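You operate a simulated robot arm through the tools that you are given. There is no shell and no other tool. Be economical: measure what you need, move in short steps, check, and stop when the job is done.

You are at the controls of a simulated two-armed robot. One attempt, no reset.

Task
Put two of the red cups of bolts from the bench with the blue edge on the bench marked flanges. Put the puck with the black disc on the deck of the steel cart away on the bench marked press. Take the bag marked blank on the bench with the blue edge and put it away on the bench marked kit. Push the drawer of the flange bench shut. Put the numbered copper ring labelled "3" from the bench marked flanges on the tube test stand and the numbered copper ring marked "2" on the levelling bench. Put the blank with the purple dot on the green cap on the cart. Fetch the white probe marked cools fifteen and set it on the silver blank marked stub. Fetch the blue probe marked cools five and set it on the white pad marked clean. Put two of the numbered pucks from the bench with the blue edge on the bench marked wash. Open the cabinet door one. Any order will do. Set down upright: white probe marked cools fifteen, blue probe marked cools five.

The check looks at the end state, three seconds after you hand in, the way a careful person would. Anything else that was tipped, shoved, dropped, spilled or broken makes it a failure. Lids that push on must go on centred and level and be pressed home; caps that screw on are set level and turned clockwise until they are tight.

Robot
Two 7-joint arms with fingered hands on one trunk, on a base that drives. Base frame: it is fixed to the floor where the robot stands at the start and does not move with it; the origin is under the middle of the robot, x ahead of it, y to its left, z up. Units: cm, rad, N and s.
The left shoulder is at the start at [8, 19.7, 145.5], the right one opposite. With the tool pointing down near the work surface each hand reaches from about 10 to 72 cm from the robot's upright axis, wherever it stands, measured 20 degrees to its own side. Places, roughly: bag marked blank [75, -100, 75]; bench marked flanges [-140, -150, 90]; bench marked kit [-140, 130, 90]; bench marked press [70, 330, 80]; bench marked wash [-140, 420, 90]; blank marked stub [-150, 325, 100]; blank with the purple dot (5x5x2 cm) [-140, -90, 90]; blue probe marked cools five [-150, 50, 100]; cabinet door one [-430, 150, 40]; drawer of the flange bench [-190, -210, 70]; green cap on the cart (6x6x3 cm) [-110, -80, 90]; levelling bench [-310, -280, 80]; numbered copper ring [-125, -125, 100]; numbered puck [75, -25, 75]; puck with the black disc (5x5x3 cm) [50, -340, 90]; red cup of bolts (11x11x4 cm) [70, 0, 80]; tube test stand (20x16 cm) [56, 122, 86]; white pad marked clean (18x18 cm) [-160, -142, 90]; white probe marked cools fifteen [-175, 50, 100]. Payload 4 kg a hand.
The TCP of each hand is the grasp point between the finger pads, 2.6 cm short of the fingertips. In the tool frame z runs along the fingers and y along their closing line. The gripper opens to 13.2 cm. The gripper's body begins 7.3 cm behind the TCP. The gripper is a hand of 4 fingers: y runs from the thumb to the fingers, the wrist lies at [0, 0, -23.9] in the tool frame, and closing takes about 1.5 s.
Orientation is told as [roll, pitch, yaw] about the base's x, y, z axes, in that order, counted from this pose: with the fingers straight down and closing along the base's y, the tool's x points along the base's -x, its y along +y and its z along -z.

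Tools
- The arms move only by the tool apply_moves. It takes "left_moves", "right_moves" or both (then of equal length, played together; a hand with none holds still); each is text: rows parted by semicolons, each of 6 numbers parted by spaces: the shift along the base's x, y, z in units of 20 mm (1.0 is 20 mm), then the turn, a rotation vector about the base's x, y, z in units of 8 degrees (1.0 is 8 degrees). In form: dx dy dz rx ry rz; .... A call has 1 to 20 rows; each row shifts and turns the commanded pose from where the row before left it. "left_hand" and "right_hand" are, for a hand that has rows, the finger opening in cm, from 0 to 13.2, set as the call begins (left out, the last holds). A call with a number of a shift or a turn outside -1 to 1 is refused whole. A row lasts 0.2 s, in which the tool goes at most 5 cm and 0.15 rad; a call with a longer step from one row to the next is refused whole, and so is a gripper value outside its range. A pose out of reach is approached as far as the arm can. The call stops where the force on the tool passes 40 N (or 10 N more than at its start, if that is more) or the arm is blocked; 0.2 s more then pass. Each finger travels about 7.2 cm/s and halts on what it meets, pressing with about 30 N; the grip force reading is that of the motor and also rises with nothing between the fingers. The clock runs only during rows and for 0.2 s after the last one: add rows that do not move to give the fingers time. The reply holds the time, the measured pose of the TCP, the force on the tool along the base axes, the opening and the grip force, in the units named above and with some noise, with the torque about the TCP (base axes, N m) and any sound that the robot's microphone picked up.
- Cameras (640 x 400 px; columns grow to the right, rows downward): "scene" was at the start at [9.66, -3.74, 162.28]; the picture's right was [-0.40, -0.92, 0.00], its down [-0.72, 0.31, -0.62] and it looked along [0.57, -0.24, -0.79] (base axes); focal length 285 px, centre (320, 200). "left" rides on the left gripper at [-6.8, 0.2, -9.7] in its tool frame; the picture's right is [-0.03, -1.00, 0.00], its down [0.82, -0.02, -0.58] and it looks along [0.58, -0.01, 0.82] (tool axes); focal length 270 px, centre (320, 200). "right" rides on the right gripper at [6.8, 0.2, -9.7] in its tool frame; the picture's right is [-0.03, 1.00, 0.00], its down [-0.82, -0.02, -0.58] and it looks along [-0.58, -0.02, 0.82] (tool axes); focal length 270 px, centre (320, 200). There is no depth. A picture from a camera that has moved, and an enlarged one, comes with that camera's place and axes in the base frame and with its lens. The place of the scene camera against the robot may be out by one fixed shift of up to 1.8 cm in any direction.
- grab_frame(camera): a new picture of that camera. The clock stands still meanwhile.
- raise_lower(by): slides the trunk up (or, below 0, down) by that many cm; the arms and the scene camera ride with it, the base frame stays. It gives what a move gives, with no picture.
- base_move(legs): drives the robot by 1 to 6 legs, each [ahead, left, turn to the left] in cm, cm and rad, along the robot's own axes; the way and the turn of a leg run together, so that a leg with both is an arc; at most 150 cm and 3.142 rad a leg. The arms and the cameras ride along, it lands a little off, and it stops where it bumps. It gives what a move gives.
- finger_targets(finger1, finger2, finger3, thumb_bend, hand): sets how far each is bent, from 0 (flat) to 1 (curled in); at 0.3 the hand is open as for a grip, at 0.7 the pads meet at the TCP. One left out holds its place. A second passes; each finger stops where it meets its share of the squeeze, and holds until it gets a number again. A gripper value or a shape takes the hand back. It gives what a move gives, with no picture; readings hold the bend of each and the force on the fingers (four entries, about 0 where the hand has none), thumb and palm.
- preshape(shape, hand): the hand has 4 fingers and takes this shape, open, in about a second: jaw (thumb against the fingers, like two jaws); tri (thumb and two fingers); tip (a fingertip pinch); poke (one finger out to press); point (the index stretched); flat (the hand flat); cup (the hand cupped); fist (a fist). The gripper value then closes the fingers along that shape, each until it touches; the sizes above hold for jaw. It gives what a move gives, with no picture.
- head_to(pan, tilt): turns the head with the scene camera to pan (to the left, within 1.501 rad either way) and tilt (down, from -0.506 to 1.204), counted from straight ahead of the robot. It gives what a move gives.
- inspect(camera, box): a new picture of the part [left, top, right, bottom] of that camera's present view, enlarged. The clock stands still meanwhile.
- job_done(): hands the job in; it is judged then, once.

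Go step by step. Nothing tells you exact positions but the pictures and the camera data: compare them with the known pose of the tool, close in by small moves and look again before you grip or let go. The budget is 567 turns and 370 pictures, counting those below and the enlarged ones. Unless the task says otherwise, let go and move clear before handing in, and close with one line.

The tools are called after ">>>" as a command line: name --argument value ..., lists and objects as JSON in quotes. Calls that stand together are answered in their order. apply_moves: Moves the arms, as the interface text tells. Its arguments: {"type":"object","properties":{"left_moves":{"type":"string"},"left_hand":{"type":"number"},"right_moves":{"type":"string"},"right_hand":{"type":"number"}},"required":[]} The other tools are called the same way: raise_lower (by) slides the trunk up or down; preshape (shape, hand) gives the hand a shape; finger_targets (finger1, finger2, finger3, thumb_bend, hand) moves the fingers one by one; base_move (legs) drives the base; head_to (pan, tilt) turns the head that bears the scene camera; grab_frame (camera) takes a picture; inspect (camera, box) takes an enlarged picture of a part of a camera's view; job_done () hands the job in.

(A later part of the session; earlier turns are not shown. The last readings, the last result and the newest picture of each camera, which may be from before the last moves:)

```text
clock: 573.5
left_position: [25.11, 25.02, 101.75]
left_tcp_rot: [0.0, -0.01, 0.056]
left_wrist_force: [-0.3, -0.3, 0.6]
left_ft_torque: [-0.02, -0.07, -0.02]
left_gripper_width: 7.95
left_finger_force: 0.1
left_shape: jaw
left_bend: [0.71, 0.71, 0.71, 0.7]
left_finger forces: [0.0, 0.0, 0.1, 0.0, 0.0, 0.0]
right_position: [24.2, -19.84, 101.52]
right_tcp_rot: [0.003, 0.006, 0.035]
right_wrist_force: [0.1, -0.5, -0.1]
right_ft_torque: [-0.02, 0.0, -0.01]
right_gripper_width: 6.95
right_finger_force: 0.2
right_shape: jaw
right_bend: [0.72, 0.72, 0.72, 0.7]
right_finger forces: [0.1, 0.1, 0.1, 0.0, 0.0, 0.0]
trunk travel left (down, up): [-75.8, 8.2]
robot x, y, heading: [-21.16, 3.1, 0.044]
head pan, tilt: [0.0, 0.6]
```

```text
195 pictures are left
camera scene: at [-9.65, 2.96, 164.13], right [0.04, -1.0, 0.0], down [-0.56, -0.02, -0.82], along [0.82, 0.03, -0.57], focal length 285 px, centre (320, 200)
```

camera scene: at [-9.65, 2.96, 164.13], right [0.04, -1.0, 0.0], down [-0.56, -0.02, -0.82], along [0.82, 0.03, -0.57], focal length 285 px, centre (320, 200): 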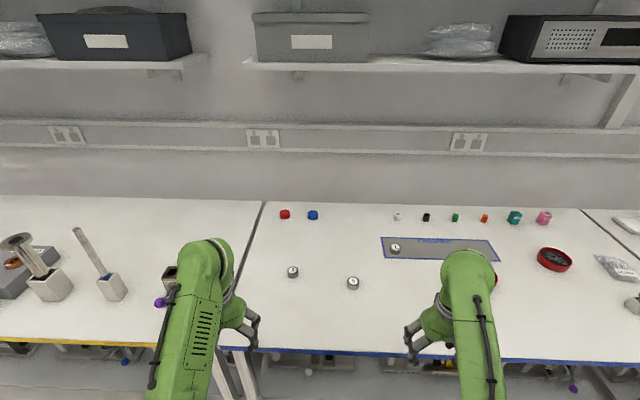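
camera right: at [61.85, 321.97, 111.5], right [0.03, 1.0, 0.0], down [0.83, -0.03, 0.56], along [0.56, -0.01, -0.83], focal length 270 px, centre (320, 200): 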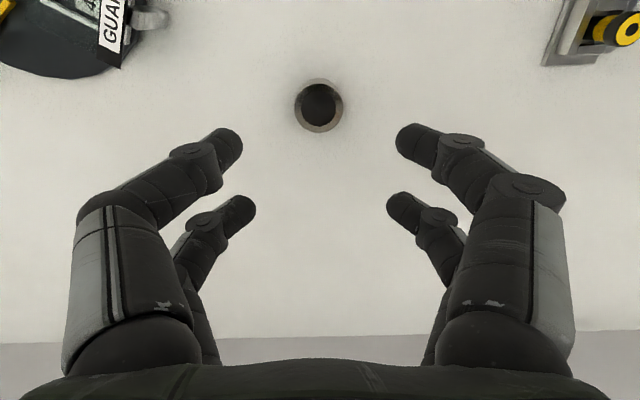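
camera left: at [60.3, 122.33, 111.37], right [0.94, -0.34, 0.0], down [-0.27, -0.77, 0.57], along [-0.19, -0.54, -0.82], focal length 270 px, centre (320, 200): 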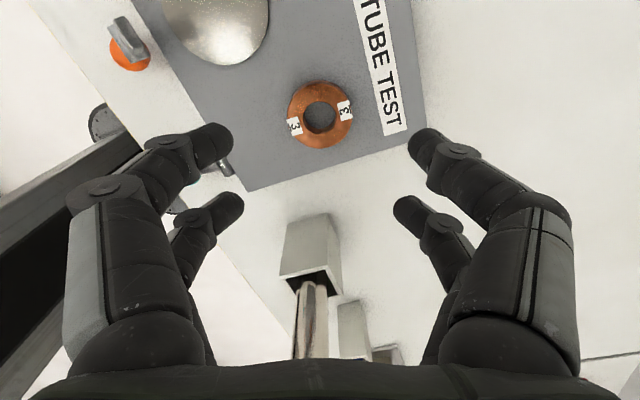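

>>> base_move --legs '[[0, 0, -0.045], [24, 0, 0]]'

>>> apply_moves --left_moves ".8 -.5 0 0 0 0;.8 -.5 0 0 0 0;.8 -.5 0 0 0 0;.8 -.5 0 0 0 0;.8 -.5 0 0 0 0;.6 -.5 0 0 0 0;0 -.3 0 0 0 0;0 0 0 0 0 0" --right_moves ".7 .9 0 0 0 0;.7 .9 0 0 0 0;.7 .9 0 0 0 0;.7 .9 0 0 0 0;.6 .9 0 0 0 0;0 .9 0 0 0 0;0 .8 0 0 0 0;0 0 0 0 0 0" --left_hand 7 --right_hand 7

>>> grab_frame --camera "left"

>>> grab_frame --camera "right"

```text
clock: 575.7
left_position: [49.38, 23.5, 101.88]
left_tcp_rot: [0.002, -0.012, 0.024]
left_wrist_force: [0.7, 0.2, -1.1]
left_ft_torque: [0.0, -0.03, 0.0]
left_gripper_width: 7.96
left_finger_force: 0.1
left_shape: jaw
left_bend: [0.71, 0.71, 0.71, 0.7]
left_finger forces: [0.0, 0.0, 0.0, 0.0, 0.1, 0.0]
right_position: [47.22, -21.4, 101.64]
right_tcp_rot: [0.006, 0.002, 0.001]
right_wrist_force: [-0.2, 0.2, 0.4]
right_ft_torque: [0.0, -0.02, 0.0]
right_gripper_width: 6.94
right_finger_force: 0.1
right_shape: jaw
right_bend: [0.72, 0.72, 0.72, 0.7]
right_finger forces: [0.0, 0.1, 0.0, 0.0, 0.0, 0.0]
trunk travel left (down, up): [-75.8, 8.2]
robot x, y, heading: [2.52, 3.2, 0.003]
head pan, tilt: [0.0, 0.6]
```

```text
clock: 577.5
left_position: [58.87, 16.89, 101.66]
left_tcp_rot: [0.003, -0.008, 0.025]
left_wrist_force: [0.6, 0.4, 0.2]
left_ft_torque: [0.02, 0.01, 0.01]
left_gripper_width: 7.05
left_finger_force: 0.0
left_shape: jaw
left_bend: [0.72, 0.72, 0.72, 0.7]
left_finger forces: [0.0, 0.0, 0.1, 0.0, 0.0, 0.0]
right_position: [54.28, -8.8, 101.17]
right_tcp_rot: [0.005, 0.004, 0.0]
right_wrist_force: [-0.4, 0.3, 0.0]
right_ft_torque: [0.0, 0.01, -0.01]
right_gripper_width: 6.95
right_finger_force: 0.1
right_shape: jaw
right_bend: [0.72, 0.72, 0.72, 0.7]
right_finger forces: [0.0, 0.0, 0.1, 0.0, 0.1, 0.0]
trunk travel left (down, up): [-75.8, 8.2]
robot x, y, heading: [2.81, 3.06, 0.008]
head pan, tilt: [0.0, 0.6]
```

```text
194 pictures are left
camera left: at [65.54, 16.98, 111.45], right [0.05, -1.0, 0.0], down [-0.82, -0.04, 0.57], along [-0.57, -0.03, -0.82], focal length 270 px, centre (320, 200)
```

left: 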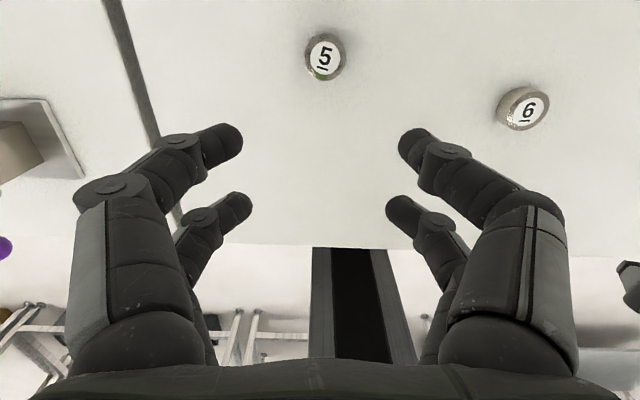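

```text
193 pictures are left
camera right: at [47.71, -8.59, 111.05], right [0.02, 1.0, 0.0], down [0.82, -0.02, 0.57], along [0.57, -0.01, -0.82], focal length 270 px, centre (320, 200)
```

right: 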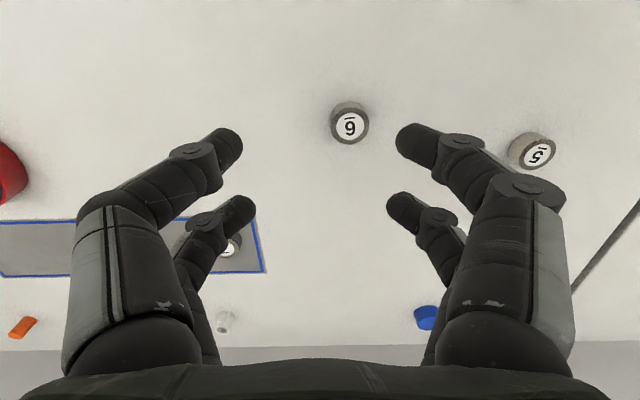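

>>> apply_moves --left_moves ".8 -.15 -.3 0 0 0;.75 -.15 -1 0 0 0;0 0 -1 0 0 0;0 0 -1 0 0 0;0 0 -1 0 0 0;0 0 -1 0 0 0;0 0 -1 0 0 0;0 0 -1 0 0 0;0 0 0 0 0 0" --right_moves ".95 .8 -.3 0 0 0;.9 .85 -1 0 0 0;0 0 -1 0 0 0;0 0 -1 0 0 0;0 0 -1 0 0 0;0 0 -1 0 0 0;0 0 -1 0 0 0;0 0 -1 0 0 0;0 0 0 0 0 0"

>>> grab_frame --camera "left"

>>> grab_frame --camera "right"

```text
clock: 579.5
left_position: [62.09, 16.23, 87.13]
left_tcp_rot: [0.001, -0.011, 0.024]
left_wrist_force: [0.1, -0.5, -0.4]
left_ft_torque: [0.03, 0.0, 0.0]
left_gripper_width: 7.05
left_finger_force: 0.1
left_shape: jaw
left_bend: [0.72, 0.72, 0.72, 0.7]
left_finger forces: [0.0, 0.0, 0.0, 0.0, 0.0, 0.0]
right_position: [57.98, -5.86, 86.72]
right_tcp_rot: [0.005, 0.006, 0.001]
right_wrist_force: [0.2, 0.2, 0.1]
right_ft_torque: [0.03, -0.01, -0.01]
right_gripper_width: 6.93
right_finger_force: 0.0
right_shape: jaw
right_bend: [0.72, 0.72, 0.72, 0.7]
right_finger forces: [0.1, 0.0, 0.1, 0.0, 0.0, 0.1]
trunk travel left (down, up): [-75.8, 8.2]
robot x, y, heading: [2.66, 3.32, 0.009]
head pan, tilt: [0.0, 0.6]
```

```text
192 pictures are left
camera left: at [68.71, 16.38, 96.95], right [0.05, -1.0, 0.0], down [-0.82, -0.04, 0.57], along [-0.57, -0.03, -0.82], focal length 270 px, centre (320, 200)
```

left: 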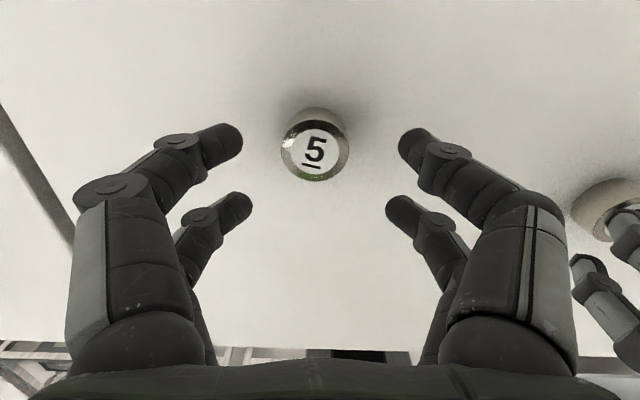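

```text
191 pictures are left
camera right: at [51.32, -5.6, 96.52], right [0.02, 1.0, 0.0], down [0.82, -0.02, 0.57], along [0.57, -0.01, -0.82], focal length 270 px, centre (320, 200)
```

right: 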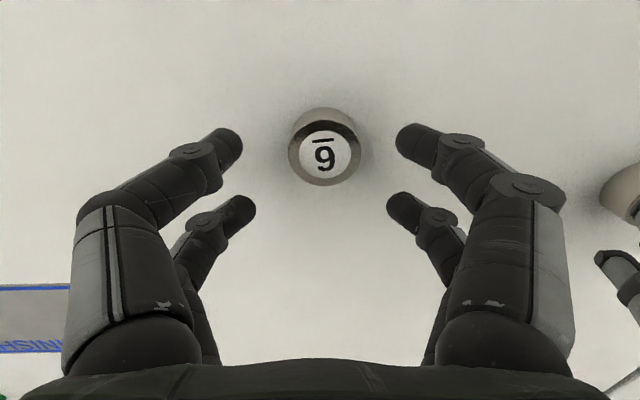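

>>> apply_moves --left_moves ".35 0 -.7 0 0 0;0 0 -.7 0 0 0;0 0 -.65 0 0 0;0 0 0 0 0 0" --right_moves "-.2 .18 -.6 0 0 0;0 0 -.6 0 0 0;0 0 -.65 0 0 0;0 0 0 0 0 0"

>>> apply_moves --left_moves "0 0 0 0 0 0;0 0 0 0 0 0;0 0 0 0 0 0;0 0 0 0 0 0;0 0 0 0 0 0;0 0 0 0 0 0" --right_moves "0 0 0 0 0 0;0 0 0 0 0 0;0 0 0 0 0 0;0 0 0 0 0 0;0 0 0 0 0 0;0 0 0 0 0 0" --left_hand 2 --right_hand 2

>>> apply_moves --left_moves "0 0 .4 0 0 0;0 0 .8 0 0 0;0 0 1 0 0 0;0 0 1 0 0 0;0 0 1 0 0 0;0 0 1 0 0 0;0 0 1 0 0 0;0 0 1 0 0 0;0 0 1 0 0 0;0 0 0 0 0 0" --right_moves "0 0 .4 0 0 0;0 0 .8 0 0 0;0 0 1 0 0 0;0 0 1 0 0 0;0 0 1 0 0 0;0 0 1 0 0 0;0 0 1 0 0 0;0 0 1 0 0 0;0 0 1 0 0 0;0 0 0 0 0 0"

>>> grab_frame --camera "left"

>>> grab_frame --camera "right"

```text
clock: 580.5
left_position: [62.75, 16.27, 82.9]
left_tcp_rot: [0.002, -0.009, 0.024]
left_wrist_force: [0.6, -0.4, 0.1]
left_ft_torque: [0.01, 0.0, 0.0]
left_gripper_width: 7.02
left_finger_force: 0.1
left_shape: jaw
left_bend: [0.72, 0.72, 0.72, 0.7]
left_finger forces: [0.0, 0.0, 0.1, 0.1, 0.0, 0.1]
right_position: [57.54, -5.46, 83.0]
right_tcp_rot: [0.005, 0.006, 0.002]
right_wrist_force: [0.4, 0.4, 0.3]
right_ft_torque: [-0.01, -0.02, 0.0]
right_gripper_width: 6.94
right_finger_force: 0.1
right_shape: jaw
right_bend: [0.72, 0.72, 0.72, 0.7]
right_finger forces: [0.1, 0.1, 0.0, 0.1, 0.0, 0.0]
trunk travel left (down, up): [-75.8, 8.2]
robot x, y, heading: [2.74, 3.33, 0.009]
head pan, tilt: [0.0, 0.6]
```

```text
clock: 581.9
left_position: [62.72, 16.34, 82.95]
left_tcp_rot: [0.002, -0.011, 0.025]
left_wrist_force: [-0.1, -0.9, 2.2]
left_ft_torque: [0.02, 0.05, 0.01]
left_gripper_width: 2.23
left_finger_force: 0.0
left_shape: jaw
left_bend: [0.73, 0.72, 0.72, 0.7]
left_finger forces: [0.0, 3.4, 2.9, 0.1, 0.1, 0.0]
right_position: [57.55, -5.38, 82.98]
right_tcp_rot: [0.006, 0.004, -0.001]
right_wrist_force: [0.6, 0.2, -2.2]
right_ft_torque: [-0.02, 0.02, 0.03]
right_gripper_width: 1.21
right_finger_force: 30.0
right_shape: jaw
right_bend: [0.72, 0.73, 0.72, 0.73]
right_finger forces: [35.6, 31.2, 38.6, 0.0, 0.1, 0.0]
trunk travel left (down, up): [-75.8, 8.2]
robot x, y, heading: [2.57, 3.11, 0.005]
head pan, tilt: [0.0, 0.6]
```

```text
clock: 584.1
left_position: [62.77, 16.09, 99.61]
left_tcp_rot: [0.002, -0.008, 0.024]
left_wrist_force: [0.0, 0.6, 0.3]
left_ft_torque: [0.0, 0.0, 0.0]
left_gripper_width: 2.04
left_finger_force: 0.0
left_shape: jaw
left_bend: [0.72, 0.72, 0.72, 0.7]
left_finger forces: [0.0, 0.1, 0.1, 0.0, 0.0, 0.0]
right_position: [57.42, -5.5, 99.58]
right_tcp_rot: [0.004, 0.005, 0.003]
right_wrist_force: [0.4, -0.1, -2.2]
right_ft_torque: [0.03, 0.0, 0.0]
right_gripper_width: 1.16
right_finger_force: 30.3
right_shape: jaw
right_bend: [0.72, 0.73, 0.72, 0.73]
right_finger forces: [0.0, 30.6, 38.6, 0.0, 0.0, 0.0]
trunk travel left (down, up): [-75.8, 8.2]
robot x, y, heading: [2.82, 2.81, 0.009]
head pan, tilt: [0.0, 0.6]
```

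```text
190 pictures are left
camera left: at [69.48, 16.37, 109.34], right [0.05, -1.0, 0.0], down [-0.82, -0.04, 0.57], along [-0.57, -0.03, -0.82], focal length 270 px, centre (320, 200)
```

left: 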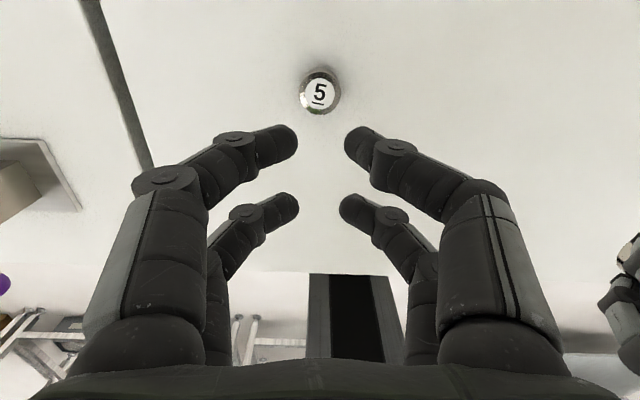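

```text
189 pictures are left
camera right: at [50.9, -5.27, 109.33], right [0.02, 1.0, 0.0], down [0.82, -0.02, 0.57], along [0.57, -0.01, -0.82], focal length 270 px, centre (320, 200)
```

right: 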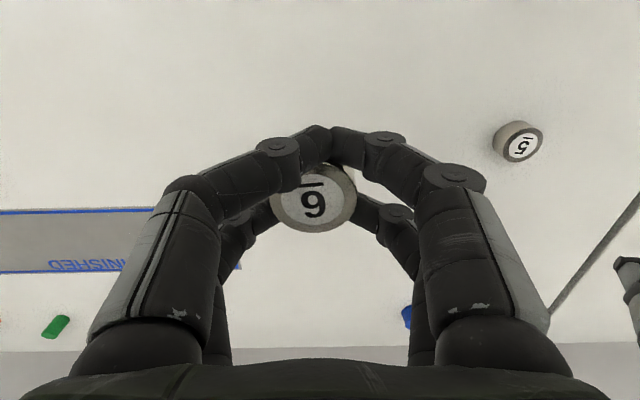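

The left missed and the right grip is poor: TCP must be centred exactly on the puck. Set puck 6 back down and regrip both.

>>> apply_moves --right_moves "0 0 -1 0 0 0;0 0 -1 0 0 0;0 0 -1 0 0 0;0 0 -1 0 0 0;0 0 -1 0 0 0;0 0 -1 0 0 0;0 0 -1 0 0 0;0 0 -.8 0 0 0;0 0 -.4 0 0 0;0 0 0 0 0 0"

>>> grab_frame --camera "right"

```text
clock: 586.3
left_position: [62.76, 16.21, 99.52]
left_tcp_rot: [0.001, -0.008, 0.025]
left_wrist_force: [-0.3, 0.9, -0.7]
left_ft_torque: [0.03, 0.03, 0.02]
left_gripper_width: 2.01
left_finger_force: 0.1
left_shape: jaw
left_bend: [0.72, 0.72, 0.72, 0.7]
left_finger forces: [0.0, 0.0, 0.0, 0.1, 0.1, 0.0]
right_position: [57.41, -5.28, 83.14]
right_tcp_rot: [0.005, 0.005, 0.001]
right_wrist_force: [0.9, -0.3, -2.1]
right_ft_torque: [0.04, 0.03, 0.03]
right_gripper_width: 1.17
right_finger_force: 30.1
right_shape: jaw
right_bend: [0.72, 0.73, 0.72, 0.73]
right_finger forces: [0.1, 30.7, 38.2, 0.1, 0.0, 0.1]
trunk travel left (down, up): [-75.8, 8.2]
robot x, y, heading: [2.38, 2.93, 0.01]
head pan, tilt: [0.0, 0.6]
```

```text
188 pictures are left
camera right: at [50.84, -5.08, 92.85], right [0.02, 1.0, 0.0], down [0.82, -0.02, 0.57], along [0.57, -0.01, -0.82], focal length 270 px, centre (320, 200)
```

right: 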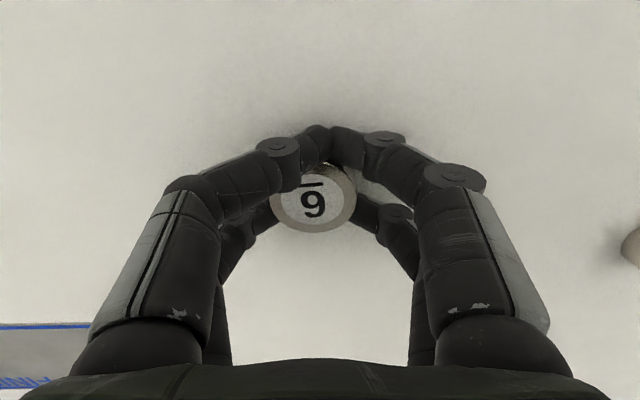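

>>> apply_moves --right_moves "0 0 -.1 0 0 0;0 0 0 0 0 0;0 0 0 0 0 0;0 0 0 0 0 0;0 0 0 0 0 0;0 0 0 0 0 0;0 0 .5 0 0 0;0 0 .7 0 0 0;0 0 .7 0 0 0;0 0 0 0 0 0" --left_moves "0 0 0 0 0 0;0 0 0 0 0 0;0 0 0 0 0 0;0 0 0 0 0 0;0 0 -1 0 0 0;0 0 -1 0 0 0;0 0 -1 0 0 0;0 0 -1 0 0 0;0 0 -1 0 0 0;0 0 -1 0 0 0" --right_hand 7 --left_hand 7

>>> grab_frame --camera "left"

>>> grab_frame --camera "right"

```text
clock: 588.5
left_position: [62.77, 16.23, 87.34]
left_tcp_rot: [0.001, -0.01, 0.025]
left_wrist_force: [0.3, -0.7, 0.5]
left_ft_torque: [0.03, 0.0, -0.01]
left_gripper_width: 6.96
left_finger_force: 0.0
left_shape: jaw
left_bend: [0.72, 0.72, 0.72, 0.7]
left_finger forces: [0.0, 0.0, 0.1, 0.0, 0.1, 0.1]
right_position: [57.55, -5.36, 86.67]
right_tcp_rot: [0.004, 0.005, 0.001]
right_wrist_force: [0.2, 0.6, -0.8]
right_ft_torque: [-0.02, 0.02, 0.05]
right_gripper_width: 6.94
right_finger_force: 0.0
right_shape: jaw
right_bend: [0.72, 0.72, 0.72, 0.7]
right_finger forces: [0.1, 0.0, 0.0, 0.0, 0.0, 0.0]
trunk travel left (down, up): [-75.8, 8.2]
robot x, y, heading: [2.91, 2.72, 0.008]
head pan, tilt: [0.0, 0.6]
```

```text
187 pictures are left
camera left: at [69.52, 16.42, 97.16], right [0.05, -1.0, 0.0], down [-0.82, -0.04, 0.57], along [-0.57, -0.03, -0.82], focal length 270 px, centre (320, 200)
```

left: 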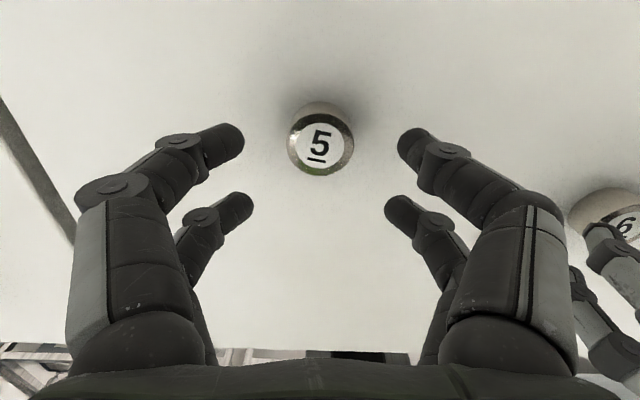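

```text
186 pictures are left
camera right: at [50.87, -5.18, 96.5], right [0.02, 1.0, 0.0], down [0.82, -0.02, 0.57], along [0.57, -0.01, -0.82], focal length 270 px, centre (320, 200)
```

right: 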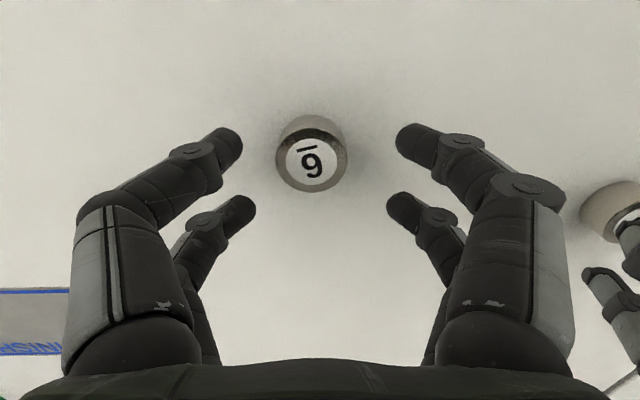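

>>> apply_moves --left_moves ".3 -.05 -.7 0 0 0;0 0 -.7 0 0 0;0 0 -.8 0 0 0;0 0 0 0 0 0" --right_moves ".18 -.22 -.6 0 0 0;0 0 -.6 0 0 0;0 0 -.65 0 0 0;0 0 0 0 0 0"

>>> grab_frame --camera "left"

>>> grab_frame --camera "right"

```text
clock: 589.5
left_position: [63.46, 16.06, 83.26]
left_tcp_rot: [0.001, -0.009, 0.025]
left_wrist_force: [-0.3, 0.3, -0.3]
left_ft_torque: [-0.02, 0.01, -0.01]
left_gripper_width: 6.94
left_finger_force: 0.1
left_shape: jaw
left_bend: [0.72, 0.72, 0.72, 0.7]
left_finger forces: [0.0, 0.1, 0.1, 0.0, 0.0, 0.1]
right_position: [57.69, -5.87, 83.16]
right_tcp_rot: [0.005, 0.005, 0.001]
right_wrist_force: [0.5, -0.8, -0.6]
right_ft_torque: [-0.01, 0.01, 0.01]
right_gripper_width: 6.93
right_finger_force: 0.2
right_shape: jaw
right_bend: [0.72, 0.72, 0.72, 0.7]
right_finger forces: [0.0, 0.0, 0.1, 0.0, 0.0, 0.0]
trunk travel left (down, up): [-75.8, 8.2]
robot x, y, heading: [2.77, 2.78, 0.008]
head pan, tilt: [0.0, 0.6]
```

```text
185 pictures are left
camera left: at [70.13, 16.22, 93.01], right [0.05, -1.0, 0.0], down [-0.82, -0.04, 0.57], along [-0.57, -0.03, -0.82], focal length 270 px, centre (320, 200)
```

left: 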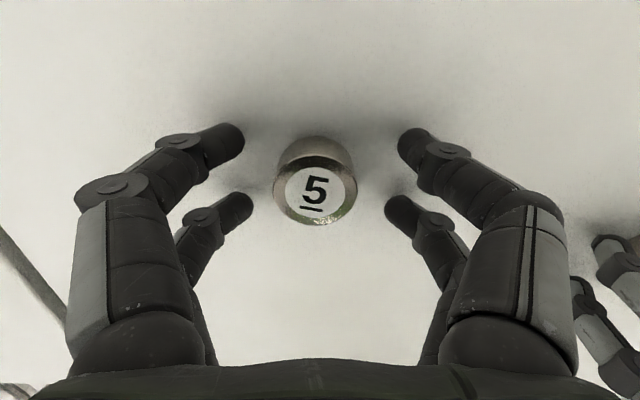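

```text
184 pictures are left
camera right: at [51.08, -5.69, 92.95], right [0.02, 1.0, 0.0], down [0.82, -0.02, 0.57], along [0.57, -0.01, -0.82], focal length 270 px, centre (320, 200)
```

right: 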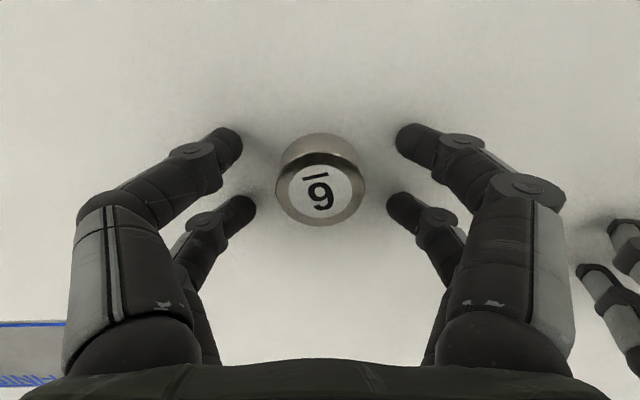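

Both pucks are centred between the finger pairs. Close and lift.

>>> apply_moves --left_moves "0 0 -.1 0 0 0;0 0 0 0 0 0;0 0 0 0 0 0;0 0 0 0 0 0;0 0 0 0 0 0;0 0 0 0 0 0;0 0 0 0 0 0" --right_moves "0 0 -.08 0 0 0;0 0 0 0 0 0;0 0 0 0 0 0;0 0 0 0 0 0;0 0 0 0 0 0;0 0 0 0 0 0;0 0 0 0 0 0" --left_hand 1 --right_hand 1

>>> grab_frame --camera "left"

>>> grab_frame --camera "right"

```text
clock: 591.1
left_position: [63.5, 16.1, 82.85]
left_tcp_rot: [0.004, -0.008, 0.024]
left_wrist_force: [-0.1, -0.4, -0.2]
left_ft_torque: [-0.01, 0.03, 0.04]
left_gripper_width: 1.59
left_finger_force: 29.7
left_shape: jaw
left_bend: [0.73, 0.73, 0.73, 0.71]
left_finger forces: [27.6, 30.4, 28.9, 0.0, 23.0, 0.1]
right_position: [57.73, -5.88, 82.85]
right_tcp_rot: [0.004, 0.006, 0.002]
right_wrist_force: [0.4, -1.0, 0.2]
right_ft_torque: [0.02, -0.01, 0.03]
right_gripper_width: 1.86
right_finger_force: 29.9
right_shape: jaw
right_bend: [0.73, 0.73, 0.73, 0.7]
right_finger forces: [27.2, 30.5, 28.7, 0.0, 22.9, 0.1]
trunk travel left (down, up): [-75.8, 8.2]
robot x, y, heading: [2.59, 3.3, 0.005]
head pan, tilt: [0.0, 0.6]
```

```text
183 pictures are left
camera left: at [70.11, 16.23, 92.72], right [0.05, -1.0, 0.0], down [-0.82, -0.04, 0.57], along [-0.57, -0.03, -0.82], focal length 270 px, centre (320, 200)
```

left: 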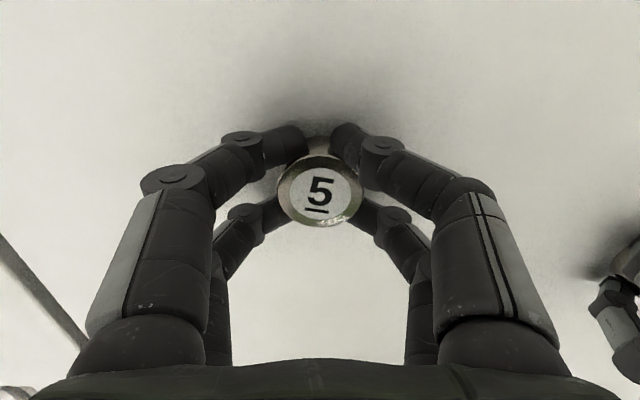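

```text
182 pictures are left
camera right: at [51.14, -5.64, 92.71], right [0.02, 1.0, 0.0], down [0.82, -0.02, 0.57], along [0.57, -0.01, -0.82], focal length 270 px, centre (320, 200)
```

right: 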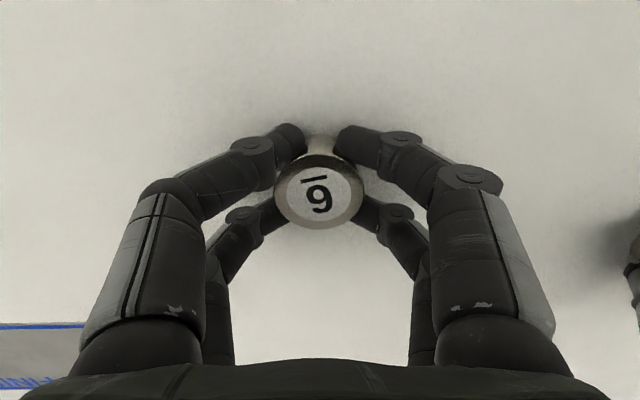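

Both pucks gripped. Lift, retract, back off, turn around and strafe to the wash bench.

>>> apply_moves --left_moves "0 0 .4 0 0 0;0 0 .8 0 0 0;0 0 1 0 0 0;0 0 1 0 0 0;0 0 1 0 0 0;0 0 1 0 0 0;0 0 1 0 0 0;-.8 0 1 0 0 0;-1 .2 1 0 0 0;-1 .2 .3 0 0 0;-1 .2 0 0 0 0;-1 .2 0 0 0 0;-1 .2 0 0 0 0;-1 .2 0 0 0 0;-1 0 0 0 0 0;0 0 0 0 0 0" --right_moves "0 0 .4 0 0 0;0 0 .8 0 0 0;0 0 1 0 0 0;0 0 1 0 0 0;0 0 1 0 0 0;0 0 1 0 0 0;0 0 1 0 0 0;-.6 -.3 1 0 0 0;-.8 -.5 1 0 0 0;-.8 -.5 .3 0 0 0;-.8 -.5 0 0 0 0;-.8 -.5 0 0 0 0;-.8 -.5 0 0 0 0;0 -.5 0 0 0 0;0 -.5 0 0 0 0;0 0 0 0 0 0"

>>> grab_frame --camera "left"

>>> base_move --legs '[[-38, 0, 0], [0, 0, 3.13], [0, -150, 0]]'

```text
clock: 594.5
left_position: [47.63, 18.46, 99.92]
left_tcp_rot: [0.0, -0.009, 0.026]
left_wrist_force: [-0.1, 0.5, -3.2]
left_ft_torque: [-0.02, -0.02, 0.0]
left_gripper_width: 1.42
left_finger_force: 30.0
left_shape: jaw
left_bend: [0.73, 0.73, 0.73, 0.71]
left_finger forces: [34.2, 35.8, 34.8, 0.0, 25.7, 0.0]
right_position: [48.72, -13.46, 99.95]
right_tcp_rot: [0.005, 0.004, 0.001]
right_wrist_force: [0.8, 0.5, -3.4]
right_ft_torque: [0.01, 0.01, 0.01]
right_gripper_width: 1.79
right_finger_force: 30.6
right_shape: jaw
right_bend: [0.73, 0.73, 0.73, 0.71]
right_finger forces: [32.2, 34.5, 32.6, 0.0, 25.7, 0.0]
trunk travel left (down, up): [-75.8, 8.2]
robot x, y, heading: [2.33, 3.12, 0.013]
head pan, tilt: [0.0, 0.6]
```

```text
181 pictures are left
camera left: at [54.3, 18.7, 109.62], right [0.05, -1.0, 0.0], down [-0.82, -0.04, 0.57], along [-0.57, -0.03, -0.82], focal length 270 px, centre (320, 200)
```

left: 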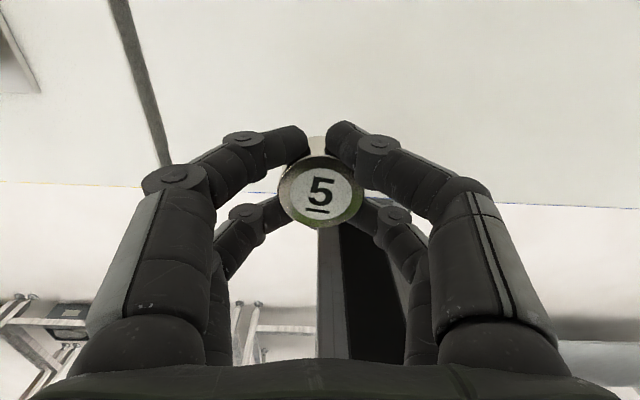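

```text
clock: 611.2
left_position: [-81.18, 133.76, 99.76]
left_tcp_rot: [0.003, -0.009, -3.116]
left_wrist_force: [-0.6, 0.9, -1.6]
left_ft_torque: [-0.01, 0.01, -0.01]
left_gripper_width: 1.42
left_finger_force: 30.3
left_shape: jaw
left_bend: [0.73, 0.73, 0.73, 0.71]
left_finger forces: [31.8, 34.9, 32.2, 0.0, 26.3, 0.1]
right_position: [-82.26, 165.74, 100.0]
right_tcp_rot: [0.004, 0.005, -3.141]
right_wrist_force: [0.0, -0.2, -2.7]
right_ft_torque: [-0.01, -0.02, 0.0]
right_gripper_width: 1.74
right_finger_force: 30.2
right_shape: jaw
right_bend: [0.73, 0.73, 0.73, 0.71]
right_finger forces: [28.4, 32.7, 31.5, 0.0, 25.6, 0.0]
trunk travel left (down, up): [-75.8, 8.2]
robot x, y, heading: [-36.1, 149.51, -3.132]
head pan, tilt: [0.0, 0.6]
```

>>> base_move --legs '[[0, -150, 0], [0, -105, 0]]'

>>> head_to --pan 0 --tilt 0.6

>>> grab_frame --camera "scene"

```text
clock: 623.5
left_position: [-80.95, 387.64, 99.66]
left_tcp_rot: [0.002, -0.009, -3.122]
left_wrist_force: [-0.9, -0.9, -1.6]
left_ft_torque: [-0.01, 0.02, -0.01]
left_gripper_width: 1.43
left_finger_force: 29.6
left_shape: jaw
left_bend: [0.73, 0.73, 0.73, 0.71]
left_finger forces: [32.5, 35.3, 32.7, 0.0, 26.4, 0.0]
right_position: [-81.89, 419.39, 99.92]
right_tcp_rot: [0.003, 0.005, 3.137]
right_wrist_force: [-0.3, -0.9, -2.4]
right_ft_torque: [0.02, 0.0, 0.02]
right_gripper_width: 1.7
right_finger_force: 30.0
right_shape: jaw
right_bend: [0.73, 0.73, 0.73, 0.71]
right_finger forces: [29.0, 33.0, 31.9, 0.0, 25.8, 0.1]
trunk travel left (down, up): [-75.8, 8.2]
robot x, y, heading: [-35.98, 402.94, -3.146]
head pan, tilt: [0.0, 0.6]
```

```text
clock: 624.1
left_position: [-80.92, 387.61, 99.76]
left_tcp_rot: [0.002, -0.009, -3.121]
left_wrist_force: [-0.7, 0.1, -2.0]
left_ft_torque: [-0.01, 0.01, 0.01]
left_gripper_width: 1.4
left_finger_force: 30.6
left_shape: jaw
left_bend: [0.73, 0.73, 0.73, 0.71]
left_finger forces: [32.5, 35.3, 32.7, 0.1, 26.3, 0.1]
right_position: [-81.89, 419.54, 99.87]
right_tcp_rot: [0.003, 0.005, 3.136]
right_wrist_force: [-0.3, 0.0, -1.6]
right_ft_torque: [-0.01, -0.03, 0.01]
right_gripper_width: 1.72
right_finger_force: 30.0
right_shape: jaw
right_bend: [0.73, 0.73, 0.73, 0.71]
right_finger forces: [29.0, 33.0, 31.9, 0.0, 25.7, 0.1]
trunk travel left (down, up): [-75.8, 8.2]
robot x, y, heading: [-35.89, 402.39, -3.139]
head pan, tilt: [0.0, 0.6]
```

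```text
180 pictures are left
camera scene: at [-48.16, 402.04, 164.13], right [0.0, 1.0, 0.0], down [0.57, 0.0, -0.82], along [-0.82, 0.0, -0.57], focal length 285 px, centre (320, 200)
```

scene: 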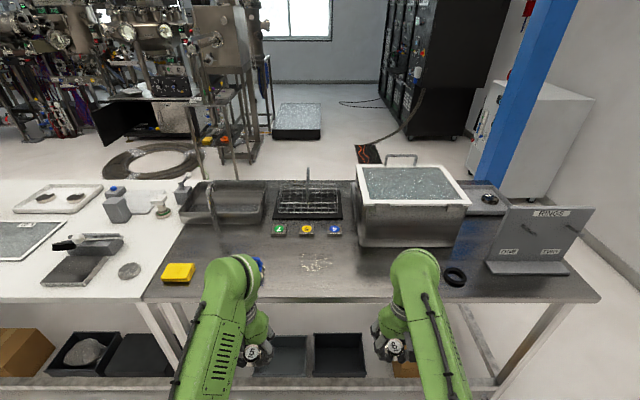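

>>> inspect --camera "scene" --box '[150, 210, 490, 320]'

```text
1.88 times, centred on (320, 265) of scene
camera zoom: at [-48.16, 402.04, 164.13], right [0.0, 1.0, 0.0], down [0.57, 0.0, -0.82], along [-0.82, 0.0, -0.57], focal length 536 px, centre (320, 78)
```

zoom: 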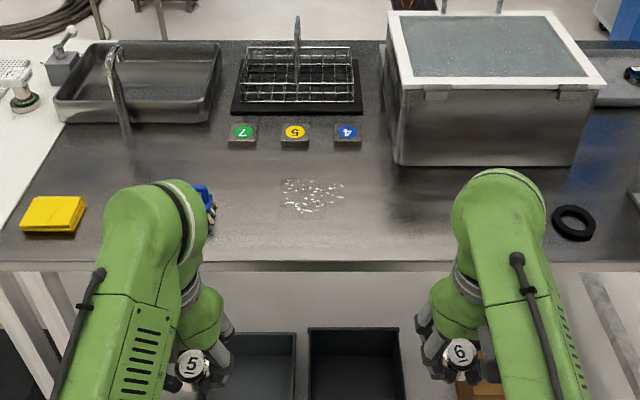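

I'll place both pucks between the wet patch and the washer: puck 5 at y≈412, puck 6 at y≈427. Move in.

>>> base_move --legs '[[0, -15, 0], [29, 0, 0]]'

>>> grab_frame --camera "left"

>>> grab_frame --camera "right"

>>> grab_frame --camera "scene"

```text
clock: 627.1
left_position: [-109.53, 402.1, 100.02]
left_tcp_rot: [0.002, -0.01, -3.118]
left_wrist_force: [0.8, -0.8, -1.8]
left_ft_torque: [0.02, 0.03, 0.02]
left_gripper_width: 1.41
left_finger_force: 30.5
left_shape: jaw
left_bend: [0.73, 0.73, 0.73, 0.71]
left_finger forces: [32.5, 35.4, 32.9, 0.0, 26.3, 0.1]
right_position: [-110.67, 434.0, 100.09]
right_tcp_rot: [0.005, 0.002, -3.142]
right_wrist_force: [1.0, -0.6, -1.9]
right_ft_torque: [-0.01, -0.01, 0.0]
right_gripper_width: 1.71
right_finger_force: 29.8
right_shape: jaw
right_bend: [0.73, 0.73, 0.73, 0.71]
right_finger forces: [29.2, 33.0, 32.0, 0.0, 25.9, 0.0]
trunk travel left (down, up): [-75.8, 8.2]
robot x, y, heading: [-64.91, 417.55, -3.134]
head pan, tilt: [0.0, 0.6]
```

```text
178 pictures are left
camera left: at [-116.34, 401.67, 109.71], right [-0.05, 1.0, 0.0], down [0.82, 0.04, 0.57], along [0.57, 0.03, -0.82], focal length 270 px, centre (320, 200)
```

left: 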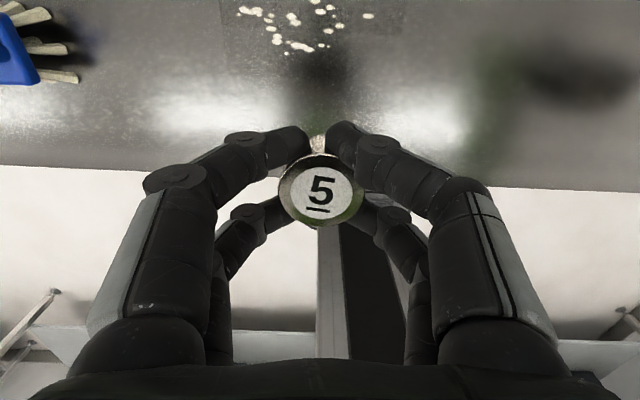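

```text
177 pictures are left
camera right: at [-103.7, 433.9, 109.85], right [-0.03, -1.0, 0.01], down [-0.82, 0.02, 0.57], along [-0.57, 0.01, -0.82], focal length 270 px, centre (320, 200)
```

right: 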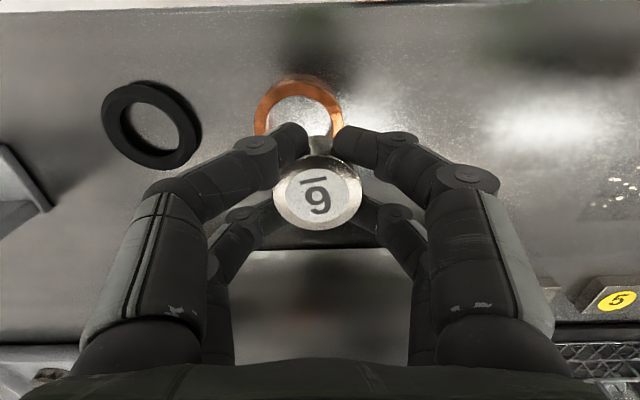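

```text
176 pictures are left
camera scene: at [-76.73, 416.77, 164.16], right [-0.01, 1.0, 0.0], down [0.56, 0.0, -0.83], along [-0.83, -0.01, -0.56], focal length 285 px, centre (320, 200)
```

scene: 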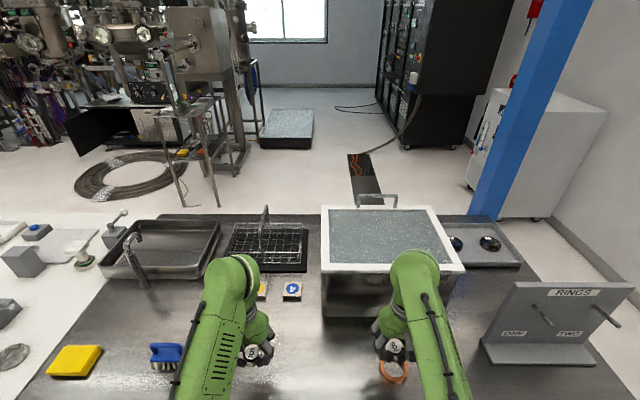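

A copper ring lies at (−110,436); I'll use puck 5 → y 411, puck 6 → y 424, one hand at a time. Left first.

>>> apply_moves --left_moves "-.3 .9 0 0 0 0;-.3 .9 0 0 0 0;-.3 .9 0 0 0 0;-.3 .9 0 0 0 0;0 .85 -.6 0 0 0;0 0 -1 0 0 0;0 0 -1 0 0 0;0 0 -.8 0 0 0;0 0 0 0 0 0"

>>> grab_frame --camera "left"

```text
clock: 629.1
left_position: [-112.06, 411.01, 93.04]
left_tcp_rot: [0.002, -0.008, -3.117]
left_wrist_force: [-0.5, 0.3, -2.5]
left_ft_torque: [0.0, 0.02, 0.02]
left_gripper_width: 1.33
left_finger_force: 30.2
left_shape: jaw
left_bend: [0.73, 0.73, 0.73, 0.71]
left_finger forces: [34.0, 36.5, 35.0, 0.0, 26.9, 0.0]
right_position: [-110.9, 433.93, 99.99]
right_tcp_rot: [0.005, 0.005, -3.142]
right_wrist_force: [-0.2, -1.2, -3.1]
right_ft_torque: [0.0, 0.01, 0.0]
right_gripper_width: 1.72
right_finger_force: 29.6
right_shape: jaw
right_bend: [0.73, 0.73, 0.73, 0.71]
right_finger forces: [29.2, 33.3, 32.1, 0.0, 26.0, 0.1]
trunk travel left (down, up): [-75.8, 8.2]
robot x, y, heading: [-65.09, 417.32, -3.134]
head pan, tilt: [0.0, 0.6]
```

```text
175 pictures are left
camera left: at [-118.84, 410.5, 102.84], right [-0.05, 1.0, 0.0], down [0.82, 0.04, 0.57], along [0.57, 0.03, -0.82], focal length 270 px, centre (320, 200)
```

left: 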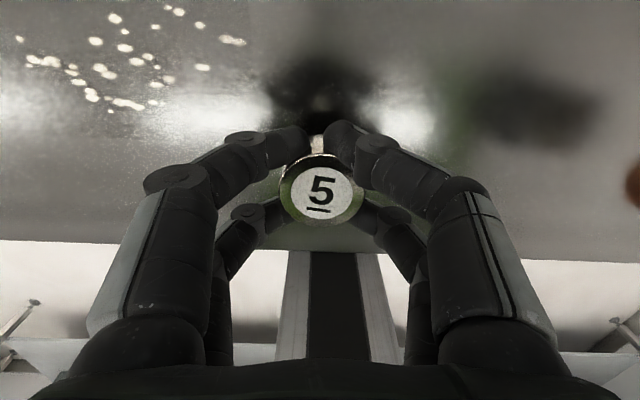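

>>> apply_moves --left_moves "0 0 -.5 0 0 0;0 0 -.4 0 0 0;0 0 0 0 0 0"

>>> apply_moves --left_moves "0 0 -.15 0 0 0;0 0 0 0 0 0"

>>> apply_moves --left_moves "0 0 -.12 0 0 0;0 0 0 0 0 0"

```text
clock: 629.9
left_position: [-112.08, 411.14, 91.19]
left_tcp_rot: [0.002, -0.009, -3.116]
left_wrist_force: [-0.2, -0.3, -2.3]
left_ft_torque: [0.02, 0.04, 0.05]
left_gripper_width: 1.34
left_finger_force: 29.6
left_shape: jaw
left_bend: [0.73, 0.73, 0.73, 0.71]
left_finger forces: [34.2, 36.8, 35.2, 0.0, 27.2, 0.0]
right_position: [-110.96, 433.87, 99.9]
right_tcp_rot: [0.005, 0.004, -3.141]
right_wrist_force: [0.9, -0.1, -2.2]
right_ft_torque: [0.0, -0.02, 0.0]
right_gripper_width: 1.74
right_finger_force: 30.0
right_shape: jaw
right_bend: [0.73, 0.73, 0.73, 0.71]
right_finger forces: [29.1, 33.2, 32.0, 0.0, 26.0, 0.1]
trunk travel left (down, up): [-75.8, 8.2]
robot x, y, heading: [-64.99, 417.4, -3.125]
head pan, tilt: [0.0, 0.6]
```

```text
clock: 630.5
left_position: [-112.26, 411.15, 91.04]
left_tcp_rot: [0.001, -0.011, -3.118]
left_wrist_force: [0.3, 0.1, -3.0]
left_ft_torque: [0.0, 0.02, 0.04]
left_gripper_width: 1.33
left_finger_force: 30.4
left_shape: jaw
left_bend: [0.73, 0.73, 0.73, 0.71]
left_finger forces: [34.3, 36.6, 35.3, 0.1, 27.2, 0.0]
right_position: [-110.94, 433.94, 99.93]
right_tcp_rot: [0.006, 0.005, -3.141]
right_wrist_force: [0.4, 0.0, -3.1]
right_ft_torque: [0.0, -0.04, 0.01]
right_gripper_width: 1.72
right_finger_force: 29.5
right_shape: jaw
right_bend: [0.73, 0.73, 0.73, 0.71]
right_finger forces: [29.2, 33.1, 32.1, 0.0, 26.0, 0.1]
trunk travel left (down, up): [-75.8, 8.2]
robot x, y, heading: [-64.73, 417.69, -3.134]
head pan, tilt: [0.0, 0.6]
```

```text
clock: 631.1
left_position: [-112.16, 411.21, 90.79]
left_tcp_rot: [0.001, -0.009, -3.117]
left_wrist_force: [-0.3, -1.3, 3.6]
left_ft_torque: [-0.15, -0.09, -0.04]
left_gripper_width: 1.35
left_finger_force: 29.8
left_shape: jaw
left_bend: [0.73, 0.73, 0.73, 0.71]
left_finger forces: [34.7, 37.1, 35.7, 0.0, 27.6, 0.1]
right_position: [-110.86, 433.89, 99.94]
right_tcp_rot: [0.006, 0.005, -3.142]
right_wrist_force: [0.7, 0.4, -2.5]
right_ft_torque: [0.0, 0.01, 0.04]
right_gripper_width: 1.69
right_finger_force: 29.9
right_shape: jaw
right_bend: [0.73, 0.73, 0.73, 0.71]
right_finger forces: [29.2, 33.1, 32.2, 0.1, 25.9, 0.1]
trunk travel left (down, up): [-75.8, 8.2]
robot x, y, heading: [-64.82, 417.26, -3.134]
head pan, tilt: [0.0, 0.6]
```

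Contact. Release and lift the left hand, then move it aside.

>>> apply_moves --left_moves "0 0 0 0 0 0;0 0 0 0 0 0;0 0 0 0 0 0;0 0 0 0 0 0;0 0 0 0 0 0" --left_hand 6.5

>>> apply_moves --left_moves "0 0 .4 0 0 0;0 0 .8 0 0 0;0 0 1 0 0 0;0 0 1 0 0 0;0 0 1 0 0 0;0 -.8 0 0 0 0;0 -.9 0 0 0 0;0 -.9 0 0 0 0;0 -.9 0 0 0 0;0 -.9 0 0 0 0;0 -.9 0 0 0 0;0 0 0 0 0 0"

>>> apply_moves --right_moves "-.2 -.9 0 0 0 0;-.2 -.9 0 0 0 0;-.2 -.9 0 0 0 0;-.2 -.9 0 0 0 0;-.2 -.9 0 0 0 0;0 -.4 -.6 0 0 0;0 0 -1 0 0 0;0 0 -1 0 0 0;0 0 -.9 0 0 0;0 0 0 0 0 0"

>>> grab_frame --camera "right"

```text
clock: 632.3
left_position: [-112.12, 411.19, 90.7]
left_tcp_rot: [0.001, -0.008, -3.116]
left_wrist_force: [0.0, 0.1, 0.9]
left_ft_torque: [0.0, 0.01, 0.02]
left_gripper_width: 6.42
left_finger_force: 0.1
left_shape: jaw
left_bend: [0.73, 0.73, 0.73, 0.7]
left_finger forces: [0.0, 0.0, 0.0, 0.0, 0.1, 0.1]
right_position: [-110.96, 433.9, 99.9]
right_tcp_rot: [0.006, 0.005, -3.143]
right_wrist_force: [0.6, 0.4, -2.1]
right_ft_torque: [-0.01, 0.0, -0.01]
right_gripper_width: 1.73
right_finger_force: 29.6
right_shape: jaw
right_bend: [0.73, 0.73, 0.73, 0.71]
right_finger forces: [29.2, 33.2, 32.1, 0.0, 26.0, 0.0]
trunk travel left (down, up): [-75.8, 8.2]
robot x, y, heading: [-64.51, 417.15, -3.133]
head pan, tilt: [0.0, 0.6]
```

```text
clock: 634.9
left_position: [-112.04, 400.34, 99.18]
left_tcp_rot: [0.004, -0.009, -3.118]
left_wrist_force: [0.0, 0.8, 0.0]
left_ft_torque: [-0.01, -0.06, -0.02]
left_gripper_width: 6.43
left_finger_force: 0.0
left_shape: jaw
left_bend: [0.73, 0.73, 0.73, 0.7]
left_finger forces: [0.1, 0.0, 0.0, 0.0, 0.0, 0.0]
right_position: [-110.94, 433.9, 99.9]
right_tcp_rot: [0.005, 0.004, -3.141]
right_wrist_force: [-0.7, 0.3, -1.5]
right_ft_torque: [0.02, -0.02, -0.03]
right_gripper_width: 1.7
right_finger_force: 30.2
right_shape: jaw
right_bend: [0.73, 0.73, 0.73, 0.71]
right_finger forces: [29.3, 33.3, 32.2, 0.0, 26.1, 0.0]
trunk travel left (down, up): [-75.8, 8.2]
robot x, y, heading: [-64.81, 417.46, -3.133]
head pan, tilt: [0.0, 0.6]
```

```text
clock: 637.1
left_position: [-112.0, 400.31, 99.18]
left_tcp_rot: [0.001, -0.007, -3.118]
left_wrist_force: [-0.4, 0.4, -0.3]
left_ft_torque: [0.01, -0.02, -0.02]
left_gripper_width: 6.42
left_finger_force: 0.0
left_shape: jaw
left_bend: [0.73, 0.73, 0.73, 0.7]
left_finger forces: [0.0, 0.0, 0.0, 0.0, 0.0, 0.1]
right_position: [-112.74, 424.24, 93.04]
right_tcp_rot: [0.005, 0.006, -3.141]
right_wrist_force: [-0.3, -0.2, -3.1]
right_ft_torque: [0.0, -0.03, 0.02]
right_gripper_width: 1.67
right_finger_force: 29.7
right_shape: jaw
right_bend: [0.73, 0.73, 0.73, 0.71]
right_finger forces: [30.1, 33.9, 33.5, 0.1, 26.9, 0.0]
trunk travel left (down, up): [-75.8, 8.2]
robot x, y, heading: [-65.07, 417.41, -3.131]
head pan, tilt: [0.0, 0.6]
```

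```text
174 pictures are left
camera right: at [-105.85, 424.14, 102.83], right [-0.03, -1.0, 0.01], down [-0.82, 0.02, 0.57], along [-0.57, 0.01, -0.82], focal length 270 px, centre (320, 200)
```

right: 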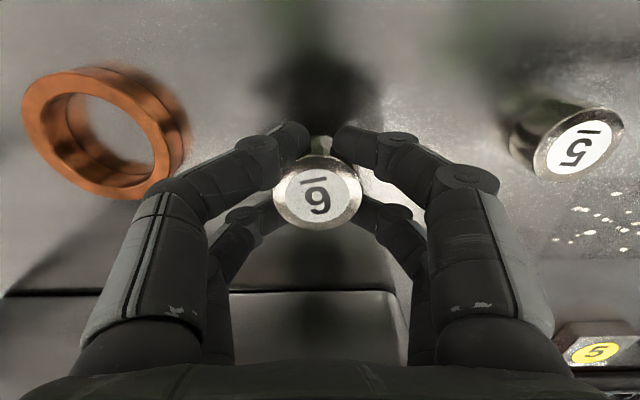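

Shift 2 cm away from the copper ring, then lower.

>>> apply_moves --right_moves "0 -.6 0 0 0 0;0 -.5 0 0 0 0;0 0 -.5 0 0 0;0 0 -.4 0 0 0;0 0 0 0 0 0"

>>> apply_moves --right_moves "0 0 -.15 0 0 0;0 0 0 0 0 0"

>>> apply_moves --right_moves "0 0 -.12 0 0 0;0 0 0 0 0 0"

>>> grab_frame --camera "right"

```text
clock: 638.3
left_position: [-111.99, 400.25, 99.13]
left_tcp_rot: [0.003, -0.009, -3.117]
left_wrist_force: [-0.1, -0.5, 0.1]
left_ft_torque: [0.03, 0.0, 0.02]
left_gripper_width: 6.43
left_finger_force: 0.1
left_shape: jaw
left_bend: [0.73, 0.73, 0.73, 0.7]
left_finger forces: [0.0, 0.0, 0.0, 0.0, 0.1, 0.0]
right_position: [-112.77, 421.94, 91.11]
right_tcp_rot: [0.002, 0.006, -3.141]
right_wrist_force: [0.0, -0.2, -2.8]
right_ft_torque: [-0.03, -0.01, 0.0]
right_gripper_width: 1.67
right_finger_force: 29.7
right_shape: jaw
right_bend: [0.73, 0.73, 0.73, 0.71]
right_finger forces: [30.6, 34.2, 33.9, 0.0, 27.1, 0.0]
trunk travel left (down, up): [-75.8, 8.2]
robot x, y, heading: [-64.63, 417.4, -3.135]
head pan, tilt: [0.0, 0.6]
```

```text
clock: 638.9
left_position: [-112.07, 400.35, 99.15]
left_tcp_rot: [0.003, -0.008, -3.117]
left_wrist_force: [0.0, 0.1, 0.1]
left_ft_torque: [0.02, -0.03, -0.04]
left_gripper_width: 6.44
left_finger_force: 0.0
left_shape: jaw
left_bend: [0.73, 0.73, 0.73, 0.7]
left_finger forces: [0.0, 0.0, 0.0, 0.0, 0.0, 0.1]
right_position: [-112.85, 422.05, 90.77]
right_tcp_rot: [0.006, 0.006, 3.143]
right_wrist_force: [-0.3, 0.3, -2.4]
right_ft_torque: [0.01, 0.02, 0.04]
right_gripper_width: 1.67
right_finger_force: 30.1
right_shape: jaw
right_bend: [0.73, 0.73, 0.73, 0.71]
right_finger forces: [30.5, 34.2, 34.0, 0.1, 27.2, 0.1]
trunk travel left (down, up): [-75.8, 8.2]
robot x, y, heading: [-64.83, 417.59, -3.137]
head pan, tilt: [0.0, 0.6]
```

```text
clock: 639.5
left_position: [-111.97, 400.4, 99.14]
left_tcp_rot: [0.001, -0.009, -3.116]
left_wrist_force: [0.0, 0.2, 0.0]
left_ft_torque: [-0.02, 0.03, 0.01]
left_gripper_width: 6.42
left_finger_force: 0.1
left_shape: jaw
left_bend: [0.73, 0.73, 0.73, 0.7]
left_finger forces: [0.0, 0.0, 0.0, 0.0, 0.0, 0.1]
right_position: [-112.9, 421.93, 90.74]
right_tcp_rot: [0.006, 0.002, -3.143]
right_wrist_force: [-0.6, 0.6, 3.5]
right_ft_torque: [0.07, 0.14, -0.03]
right_gripper_width: 1.69
right_finger_force: 30.1
right_shape: jaw
right_bend: [0.73, 0.73, 0.73, 0.71]
right_finger forces: [30.0, 34.6, 34.9, 0.0, 27.9, 0.1]
trunk travel left (down, up): [-75.8, 8.2]
robot x, y, heading: [-64.72, 417.69, -3.136]
head pan, tilt: [0.0, 0.6]
```

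```text
173 pictures are left
camera right: at [-105.8, 421.88, 100.64], right [-0.03, -1.0, 0.01], down [-0.82, 0.02, 0.57], along [-0.57, 0.01, -0.82], focal length 270 px, centre (320, 200)
```

right: 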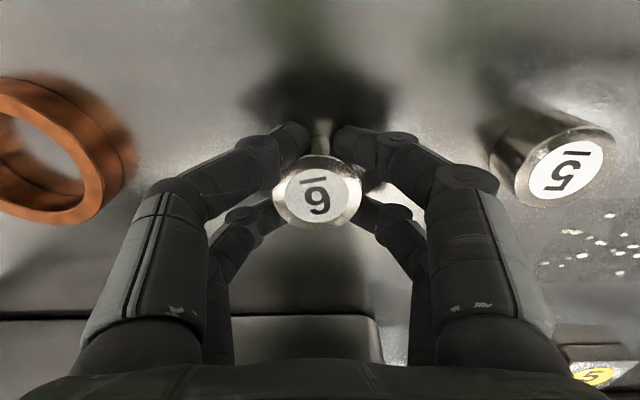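

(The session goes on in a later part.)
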